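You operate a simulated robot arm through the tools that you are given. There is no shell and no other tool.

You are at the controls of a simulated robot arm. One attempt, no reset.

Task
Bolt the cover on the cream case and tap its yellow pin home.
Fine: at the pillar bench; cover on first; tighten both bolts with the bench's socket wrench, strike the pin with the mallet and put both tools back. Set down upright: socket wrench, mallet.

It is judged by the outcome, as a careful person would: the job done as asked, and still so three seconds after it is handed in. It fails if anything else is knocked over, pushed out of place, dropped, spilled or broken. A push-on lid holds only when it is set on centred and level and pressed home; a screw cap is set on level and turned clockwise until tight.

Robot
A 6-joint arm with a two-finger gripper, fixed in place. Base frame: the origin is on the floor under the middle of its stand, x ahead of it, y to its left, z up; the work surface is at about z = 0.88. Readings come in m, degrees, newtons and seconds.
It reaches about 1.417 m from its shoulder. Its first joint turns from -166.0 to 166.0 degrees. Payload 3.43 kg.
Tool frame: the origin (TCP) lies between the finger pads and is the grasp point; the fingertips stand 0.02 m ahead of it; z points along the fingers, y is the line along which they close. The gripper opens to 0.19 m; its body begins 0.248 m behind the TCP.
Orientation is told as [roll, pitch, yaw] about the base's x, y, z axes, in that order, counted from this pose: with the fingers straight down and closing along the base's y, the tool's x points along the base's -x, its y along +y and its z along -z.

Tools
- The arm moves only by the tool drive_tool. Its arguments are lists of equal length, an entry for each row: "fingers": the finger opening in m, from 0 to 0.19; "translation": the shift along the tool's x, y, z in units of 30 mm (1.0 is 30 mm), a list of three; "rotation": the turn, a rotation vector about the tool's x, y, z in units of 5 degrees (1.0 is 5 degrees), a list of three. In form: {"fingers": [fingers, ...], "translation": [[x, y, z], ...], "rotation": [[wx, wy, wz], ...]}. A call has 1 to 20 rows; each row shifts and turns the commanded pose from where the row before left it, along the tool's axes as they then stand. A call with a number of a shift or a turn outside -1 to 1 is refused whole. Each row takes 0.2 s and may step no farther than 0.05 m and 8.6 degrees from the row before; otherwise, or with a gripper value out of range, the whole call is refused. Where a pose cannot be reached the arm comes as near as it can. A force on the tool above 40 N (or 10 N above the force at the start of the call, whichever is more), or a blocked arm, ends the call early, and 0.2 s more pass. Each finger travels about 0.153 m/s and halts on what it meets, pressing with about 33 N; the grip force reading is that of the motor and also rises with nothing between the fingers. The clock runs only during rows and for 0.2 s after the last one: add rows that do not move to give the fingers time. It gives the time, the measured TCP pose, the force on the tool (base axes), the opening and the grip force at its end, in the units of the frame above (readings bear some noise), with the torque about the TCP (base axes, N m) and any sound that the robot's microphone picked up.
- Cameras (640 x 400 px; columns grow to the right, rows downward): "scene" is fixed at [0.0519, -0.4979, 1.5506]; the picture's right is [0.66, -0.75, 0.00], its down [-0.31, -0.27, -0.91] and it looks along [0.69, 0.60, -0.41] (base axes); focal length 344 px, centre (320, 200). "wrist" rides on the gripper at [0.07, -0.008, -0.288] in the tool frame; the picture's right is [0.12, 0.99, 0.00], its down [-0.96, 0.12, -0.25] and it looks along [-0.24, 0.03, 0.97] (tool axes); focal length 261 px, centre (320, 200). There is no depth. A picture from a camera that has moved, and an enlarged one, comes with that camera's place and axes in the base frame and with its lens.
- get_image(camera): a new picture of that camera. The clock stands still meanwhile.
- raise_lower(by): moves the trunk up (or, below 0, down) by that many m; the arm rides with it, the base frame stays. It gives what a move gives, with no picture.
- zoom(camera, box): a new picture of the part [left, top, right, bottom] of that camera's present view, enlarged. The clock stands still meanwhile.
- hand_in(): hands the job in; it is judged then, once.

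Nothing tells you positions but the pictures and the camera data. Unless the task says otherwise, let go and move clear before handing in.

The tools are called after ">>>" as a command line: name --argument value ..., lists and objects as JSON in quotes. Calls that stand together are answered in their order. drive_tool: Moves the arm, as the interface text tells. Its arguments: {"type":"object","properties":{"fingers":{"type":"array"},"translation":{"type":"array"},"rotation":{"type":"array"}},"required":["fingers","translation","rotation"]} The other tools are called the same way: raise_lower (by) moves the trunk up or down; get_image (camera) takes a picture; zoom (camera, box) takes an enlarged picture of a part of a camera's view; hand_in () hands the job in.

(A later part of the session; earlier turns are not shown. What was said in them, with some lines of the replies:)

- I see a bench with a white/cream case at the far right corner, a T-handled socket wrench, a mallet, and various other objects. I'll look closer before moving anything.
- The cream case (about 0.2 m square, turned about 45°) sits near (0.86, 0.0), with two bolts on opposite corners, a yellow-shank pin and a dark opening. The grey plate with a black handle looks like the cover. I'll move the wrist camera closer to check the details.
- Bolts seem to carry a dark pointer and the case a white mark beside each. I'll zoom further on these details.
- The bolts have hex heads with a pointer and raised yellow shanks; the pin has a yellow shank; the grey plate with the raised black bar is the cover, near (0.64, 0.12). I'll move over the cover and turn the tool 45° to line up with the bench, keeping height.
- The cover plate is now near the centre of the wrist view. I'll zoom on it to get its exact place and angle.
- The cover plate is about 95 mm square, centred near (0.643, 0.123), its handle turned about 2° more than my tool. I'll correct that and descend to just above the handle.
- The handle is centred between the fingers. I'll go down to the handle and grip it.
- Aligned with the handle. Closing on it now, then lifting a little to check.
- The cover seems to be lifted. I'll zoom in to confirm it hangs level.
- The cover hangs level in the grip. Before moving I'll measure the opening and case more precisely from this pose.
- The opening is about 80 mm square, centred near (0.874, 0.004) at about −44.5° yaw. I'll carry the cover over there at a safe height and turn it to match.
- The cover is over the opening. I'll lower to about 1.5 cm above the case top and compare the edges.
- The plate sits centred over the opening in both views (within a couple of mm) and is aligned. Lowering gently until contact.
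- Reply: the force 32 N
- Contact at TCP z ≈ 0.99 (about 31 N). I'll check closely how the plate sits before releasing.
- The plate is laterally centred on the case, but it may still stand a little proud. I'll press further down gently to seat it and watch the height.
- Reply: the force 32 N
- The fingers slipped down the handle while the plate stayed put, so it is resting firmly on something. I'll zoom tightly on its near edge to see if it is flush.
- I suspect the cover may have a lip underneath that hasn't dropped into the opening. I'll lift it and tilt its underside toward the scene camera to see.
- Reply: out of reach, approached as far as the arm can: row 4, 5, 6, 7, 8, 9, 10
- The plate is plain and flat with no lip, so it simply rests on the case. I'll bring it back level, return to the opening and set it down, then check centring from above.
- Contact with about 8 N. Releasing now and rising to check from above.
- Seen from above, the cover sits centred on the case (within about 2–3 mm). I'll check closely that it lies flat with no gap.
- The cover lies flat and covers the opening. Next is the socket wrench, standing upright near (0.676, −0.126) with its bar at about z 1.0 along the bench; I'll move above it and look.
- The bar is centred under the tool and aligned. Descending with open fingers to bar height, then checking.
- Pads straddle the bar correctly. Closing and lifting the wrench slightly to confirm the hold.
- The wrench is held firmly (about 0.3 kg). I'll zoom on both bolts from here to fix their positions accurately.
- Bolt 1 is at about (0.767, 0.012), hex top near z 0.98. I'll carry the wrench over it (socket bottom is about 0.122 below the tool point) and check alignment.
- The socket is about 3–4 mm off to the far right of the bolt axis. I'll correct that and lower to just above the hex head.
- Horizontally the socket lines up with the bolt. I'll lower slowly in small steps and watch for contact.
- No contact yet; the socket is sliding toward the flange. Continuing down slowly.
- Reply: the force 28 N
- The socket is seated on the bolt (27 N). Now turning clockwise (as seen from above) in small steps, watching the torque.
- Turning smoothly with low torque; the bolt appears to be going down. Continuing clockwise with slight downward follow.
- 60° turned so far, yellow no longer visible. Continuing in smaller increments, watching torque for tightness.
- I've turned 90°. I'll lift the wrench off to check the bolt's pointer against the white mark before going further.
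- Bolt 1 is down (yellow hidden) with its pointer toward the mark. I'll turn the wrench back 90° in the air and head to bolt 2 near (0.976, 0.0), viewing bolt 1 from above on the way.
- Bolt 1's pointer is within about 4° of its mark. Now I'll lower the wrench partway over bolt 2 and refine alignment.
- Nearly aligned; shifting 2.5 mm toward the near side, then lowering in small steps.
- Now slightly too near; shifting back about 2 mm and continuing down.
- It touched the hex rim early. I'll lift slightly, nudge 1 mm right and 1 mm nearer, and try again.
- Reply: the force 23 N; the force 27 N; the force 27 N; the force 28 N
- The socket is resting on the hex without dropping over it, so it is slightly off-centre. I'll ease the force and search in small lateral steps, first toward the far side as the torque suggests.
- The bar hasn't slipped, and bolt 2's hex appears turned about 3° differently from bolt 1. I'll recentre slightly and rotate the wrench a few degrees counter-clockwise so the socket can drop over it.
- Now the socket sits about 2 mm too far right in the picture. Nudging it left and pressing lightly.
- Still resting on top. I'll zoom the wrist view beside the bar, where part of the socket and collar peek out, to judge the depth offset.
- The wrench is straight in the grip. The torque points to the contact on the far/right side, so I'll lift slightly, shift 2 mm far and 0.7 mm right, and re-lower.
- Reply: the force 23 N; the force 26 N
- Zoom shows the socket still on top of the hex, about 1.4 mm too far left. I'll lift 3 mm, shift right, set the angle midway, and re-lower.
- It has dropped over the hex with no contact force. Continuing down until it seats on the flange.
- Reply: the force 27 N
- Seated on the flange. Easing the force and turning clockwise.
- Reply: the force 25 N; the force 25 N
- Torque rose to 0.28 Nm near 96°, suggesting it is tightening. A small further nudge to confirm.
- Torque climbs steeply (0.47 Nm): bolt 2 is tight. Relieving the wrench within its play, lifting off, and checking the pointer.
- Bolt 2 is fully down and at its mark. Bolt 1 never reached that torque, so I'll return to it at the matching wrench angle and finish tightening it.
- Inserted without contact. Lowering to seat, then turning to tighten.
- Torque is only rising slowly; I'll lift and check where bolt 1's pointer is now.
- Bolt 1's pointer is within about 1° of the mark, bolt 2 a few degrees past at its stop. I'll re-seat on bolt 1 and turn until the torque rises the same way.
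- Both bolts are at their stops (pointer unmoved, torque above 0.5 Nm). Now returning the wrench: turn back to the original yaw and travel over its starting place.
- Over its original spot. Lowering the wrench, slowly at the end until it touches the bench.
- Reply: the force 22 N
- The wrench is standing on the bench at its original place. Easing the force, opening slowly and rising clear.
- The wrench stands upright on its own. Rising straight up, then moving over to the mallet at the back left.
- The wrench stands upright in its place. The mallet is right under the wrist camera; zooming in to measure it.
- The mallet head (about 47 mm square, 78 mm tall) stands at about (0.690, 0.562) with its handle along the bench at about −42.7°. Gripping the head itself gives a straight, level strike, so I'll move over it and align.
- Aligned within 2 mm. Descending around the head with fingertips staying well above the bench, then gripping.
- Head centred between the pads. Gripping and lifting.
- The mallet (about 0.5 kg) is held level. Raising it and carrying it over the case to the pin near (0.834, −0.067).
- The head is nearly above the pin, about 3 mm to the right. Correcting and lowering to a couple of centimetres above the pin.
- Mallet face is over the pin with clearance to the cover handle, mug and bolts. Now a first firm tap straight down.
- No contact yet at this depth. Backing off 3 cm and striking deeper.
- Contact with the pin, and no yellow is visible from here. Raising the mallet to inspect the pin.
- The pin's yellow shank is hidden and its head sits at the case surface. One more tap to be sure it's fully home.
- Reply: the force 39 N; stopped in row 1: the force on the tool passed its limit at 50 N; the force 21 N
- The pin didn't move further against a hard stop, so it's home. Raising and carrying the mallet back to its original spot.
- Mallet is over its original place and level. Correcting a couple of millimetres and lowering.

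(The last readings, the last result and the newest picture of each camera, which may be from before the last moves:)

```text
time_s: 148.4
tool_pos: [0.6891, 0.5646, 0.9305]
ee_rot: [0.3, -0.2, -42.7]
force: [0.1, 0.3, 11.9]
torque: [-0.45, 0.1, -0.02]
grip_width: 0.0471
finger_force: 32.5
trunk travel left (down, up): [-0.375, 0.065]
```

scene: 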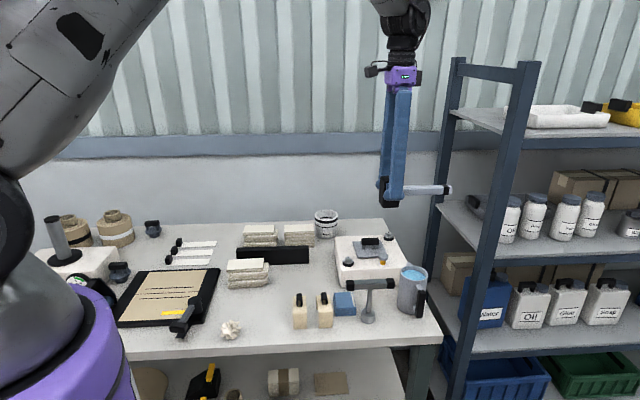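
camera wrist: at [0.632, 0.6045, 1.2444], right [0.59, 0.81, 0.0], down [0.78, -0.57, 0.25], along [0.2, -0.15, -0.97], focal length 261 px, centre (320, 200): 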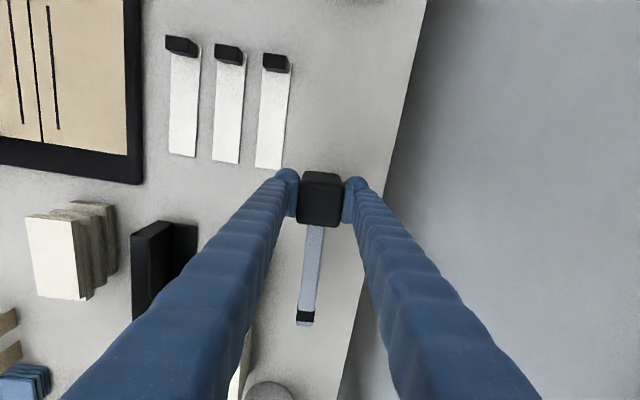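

Mallet is standing on the bench. Easing the force, opening and rising straight up.

>>> drive_tool --fingers '[0.02, 0.05, 0.055, 0.065, 0.07, 0.07]' --translation '[[0, 0, -0.04], [0, 0, 0], [0, 0, 0], [0, 0, 0], [0, 0, 0], [0, 0, 0]]' --rotation '[[0, 0, 0], [0, 0, 0], [0, 0, 0], [0, 0, 0], [0, 0, 0], [0, 0, 0]]'

>>> drive_tool --fingers '[0.07, 0.07, 0.07, 0.07, 0.07, 0.07, 0.07, 0.07, 0.07]' --translation '[[0, 0, -0.5], [0, 0, -1], [0, 0, -1], [0, 0, -1], [0, 0, -1], [0, 0, -1], [0, 0, -1], [0, 0, -1], [0, 0, -1]]' --rotation '[[0, 0, 0], [0, 0, 0], [0, 0, 0], [0, 0, 0], [0, 0, 0], [0, 0, 0], [0, 0, 0], [0, 0, 0], [0, 0, 0]]'

>>> get_image --camera "scene"

>>> zoom --camera "scene" --box '[205, 205, 325, 255]'

>>> get_image --camera "wrist"

```text
time_s: 149.8
tool_pos: [0.6891, 0.564, 0.9302]
ee_rot: [0.2, -0.1, -42.7]
force: [0.3, 0.0, -1.0]
torque: [0.01, -0.01, -0.02]
grip_width: 0.0698
finger_force: 0.1
trunk travel left (down, up): [-0.375, 0.065]
```

```text
time_s: 151.8
tool_pos: [0.6878, 0.563, 1.1888]
ee_rot: [0.3, -0.2, -42.7]
force: [-0.9, -1.0, 0.0]
torque: [0.01, -0.09, 0.03]
grip_width: 0.0699
finger_force: 0.1
trunk travel left (down, up): [-0.375, 0.065]
```

```text
taken
```

scene: 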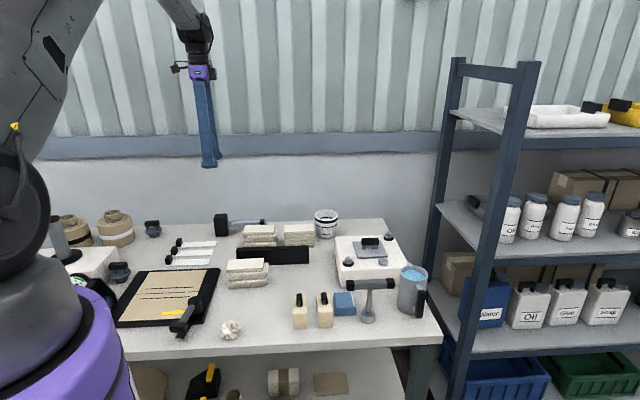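

```text
5.33 times, centred on (265, 230) of scene
camera zoom: at [0.0519, -0.4979, 1.5506], right [0.66, -0.75, 0.0], down [-0.31, -0.27, -0.91], along [0.69, 0.6, -0.41], focal length 1836 px, centre (613, 40)
```

zoom: 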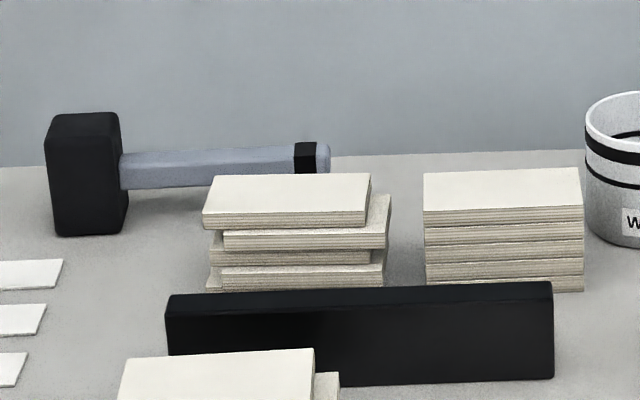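

```text
taken
camera wrist: at [0.6274, 0.6045, 1.475], right [0.59, 0.81, 0.0], down [0.78, -0.57, 0.25], along [0.21, -0.15, -0.97], focal length 261 px, centre (320, 200)
```

wrist: 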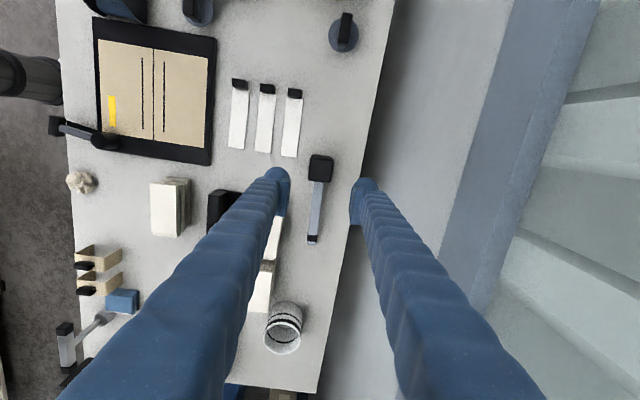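

The mallet is back exactly where it stood. I'll move above the case for a final inspection of cover, bolts and pin.

>>> drive_tool --fingers '[0.1, 0.13, 0.16, 0.19, 0.19, 0.19, 0.19, 0.19, 0.19, 0.19, 0.19, 0.19, 0.19, 0.19, 0.19, 0.19, 0.19, 0.19, 0.19]' --translation '[[0, 0, -0.5], [-0.947, -0.531, 0], [-0.947, -0.531, 0], [-0.947, -0.531, 0], [-0.947, -0.531, 0], [-0.947, -0.531, 0], [-0.947, -0.531, 0], [-0.947, -0.531, 0], [-0.947, -0.531, 0], [-0.947, -0.531, 0], [-0.947, -0.531, 0], [-0.947, -0.531, 0], [-0.947, -0.531, 0], [-0.947, -0.531, 0], [-0.947, -0.531, 0], [-0.947, -0.531, 0], [-0.947, -0.531, 0], [-0.947, -0.531, 0], [-0.947, -0.531, 0]]' --rotation '[[0, 0, 0.34], [0, 0, 0], [0, 0, 0], [0, 0, 0], [0, 0, 0], [0, 0, 0], [0, 0, 0], [0, 0, 0], [0, 0, 0], [0, 0, 0], [0, 0, 0], [0, 0, 0], [0, 0, 0], [0, 0, 0], [0, 0, 0], [0, 0, 0], [0, 0, 0], [0, 0, 0], [0, 0, 0]]'

>>> get_image --camera "wrist"

>>> zoom --camera "wrist" --box '[240, 100, 400, 240]'

>>> zoom --camera "scene" --box '[325, 225, 425, 295]'

```text
time_s: 155.8
tool_pos: [0.8528, 0.0012, 1.2009]
ee_rot: [0.2, -0.3, -44.4]
force: [0.0, 0.1, -0.4]
torque: [0.08, 0.03, 0.02]
grip_width: 0.1901
finger_force: 0.1
trunk travel left (down, up): [-0.375, 0.065]
```

```text
taken
camera wrist: at [0.7951, 0.0441, 1.4879], right [0.61, 0.79, 0.0], down [0.77, -0.59, 0.25], along [0.2, -0.15, -0.97], focal length 261 px, centre (320, 200)
```

wrist: 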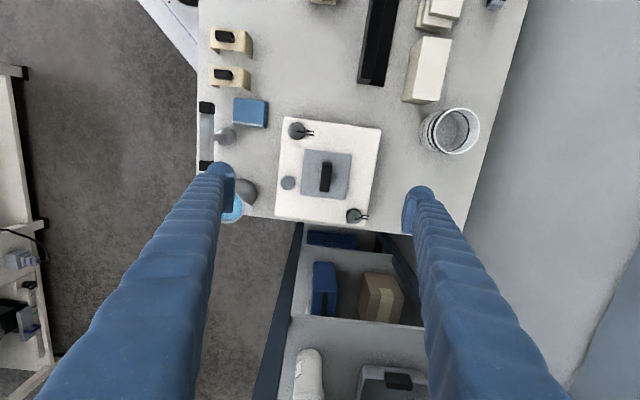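

```text
2.86 times, centred on (320, 170) of wrist
camera zoom: at [0.7951, 0.0441, 1.4879], right [0.61, 0.79, 0.0], down [0.77, -0.59, 0.25], along [0.2, -0.15, -0.97], focal length 745 px, centre (320, 286)
```

zoom: 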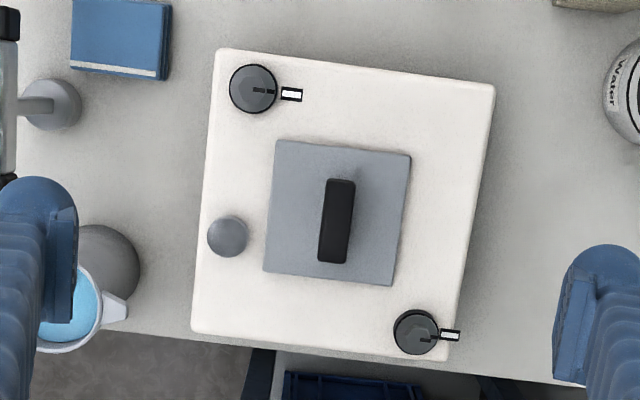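

```text
5.71 times, centred on (375, 260) of scene
camera zoom: at [0.0519, -0.4979, 1.5506], right [0.66, -0.75, 0.0], down [-0.31, -0.27, -0.91], along [0.69, 0.6, -0.41], focal length 1967 px, centre (6, -143)
```

zoom: 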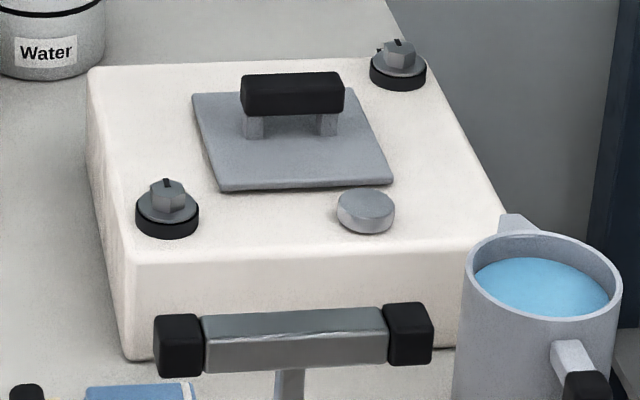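

Both pointers look aligned with their marks. One closer look at each bolt and the pin before finishing.

>>> zoom --camera "wrist" --box '[284, 115, 324, 145]'

>>> zoom --camera "wrist" --box '[338, 200, 378, 230]'

>>> zoom --camera "scene" --box '[345, 250, 395, 275]'

>>> zoom --camera "scene" --box '[270, 260, 440, 350]'

```text
13.33 times, centred on (304, 130) of wrist
camera zoom: at [0.7951, 0.0441, 1.4879], right [0.61, 0.79, 0.0], down [0.77, -0.59, 0.25], along [0.2, -0.15, -0.97], focal length 3475 px, centre (533, 1133)
```

zoom: 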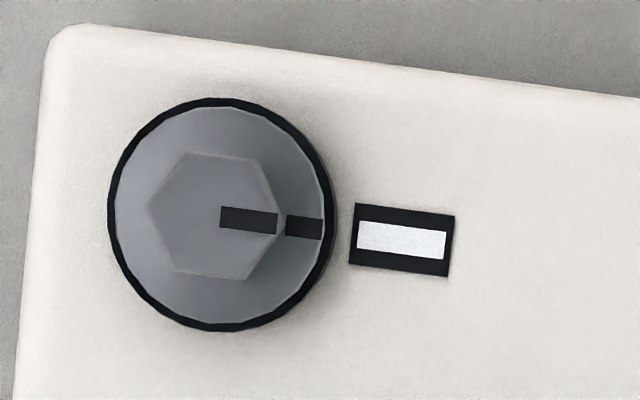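

```text
13.33 times, centred on (358, 215) of wrist
camera zoom: at [0.7951, 0.0441, 1.4879], right [0.61, 0.79, 0.0], down [0.77, -0.59, 0.25], along [0.2, -0.15, -0.97], focal length 3475 px, centre (-187, 0)
```

zoom: 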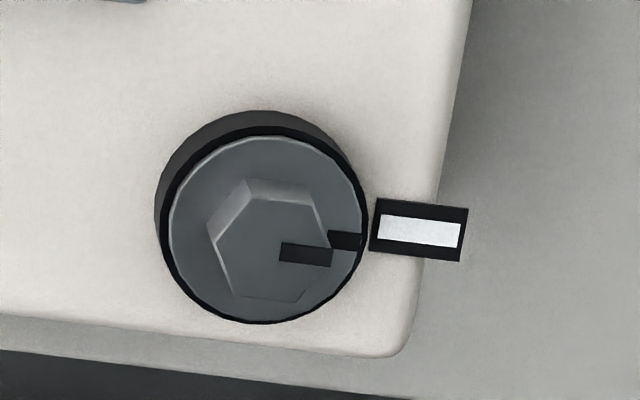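

```text
12.80 times, centred on (370, 262) of scene
camera zoom: at [0.0519, -0.4979, 1.5506], right [0.66, -0.75, 0.0], down [-0.31, -0.27, -0.91], along [0.69, 0.6, -0.41], focal length 4407 px, centre (-320, -600)
```

zoom: 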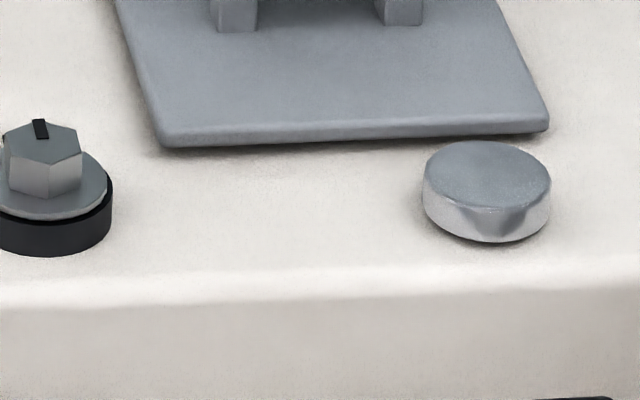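

```text
3.76 times, centred on (355, 305) of scene
camera zoom: at [0.0519, -0.4979, 1.5506], right [0.66, -0.75, 0.0], down [-0.31, -0.27, -0.91], along [0.69, 0.6, -0.41], focal length 1296 px, centre (188, -195)
```

zoom: 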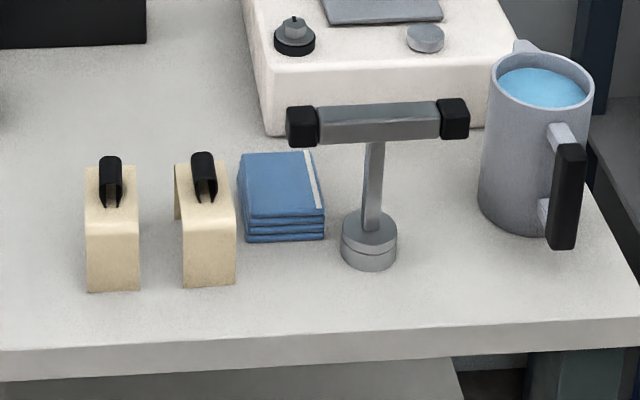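

Cover is centred and flat, both bolts sit down with pointers on their marks, the pin is home, and the wrench and mallet stand upright in their places with nothing else disturbed. The gripper is empty and clear, so I'll rise a little more and hand in.

>>> drive_tool --fingers '[0.19, 0.19, 0.19, 0.19]' --translation '[[0, 0, -1], [0, 0, -1], [0, 0, -1], [0, 0, 0]]' --rotation '[[0, 0, 0], [0, 0, 0], [0, 0, 0], [0, 0, 0]]'

>>> hand_in

```text
time_s: 156.8
tool_pos: [0.8526, 0.0025, 1.2912]
ee_rot: [0.1, -0.1, -44.4]
force: [1.2, -0.7, -0.8]
torque: [0.07, 0.01, 0.03]
grip_width: 0.1903
finger_force: 0.1
trunk travel left (down, up): [-0.375, 0.065]
```

```text
The job is handed in.
```

I finished the job and handed it in; no verdict has come back. The cover is on the cream case, both bolts are tight and the yellow pin is home.

- **Cover:** It went on first, lies flat and fully covers the opening. It sits about 2 mm off the case centre.
- **Bolts:** I turned both with the socket wrench until the torque rose sharply, to about 0.5 N m. Both pointers now line up with their white marks, and the yellow shanks are hidden. Bolt 1 needed a second and third turn, because the first stopped a few degrees short of its mark.
- **Pin:** The first solid hit with the mallet drove it down until no yellow showed. Another hit moved it no further. I held the mallet by its head rather than its handle, so the blow landed straight down.
- **Tools:** The wrench and mallet are standing upright where they were, with the wrench within about 3 mm of its starting spot.

In the last pictures nothing else on the bench looked moved or knocked over. The gripper is empty and clear of the bench.
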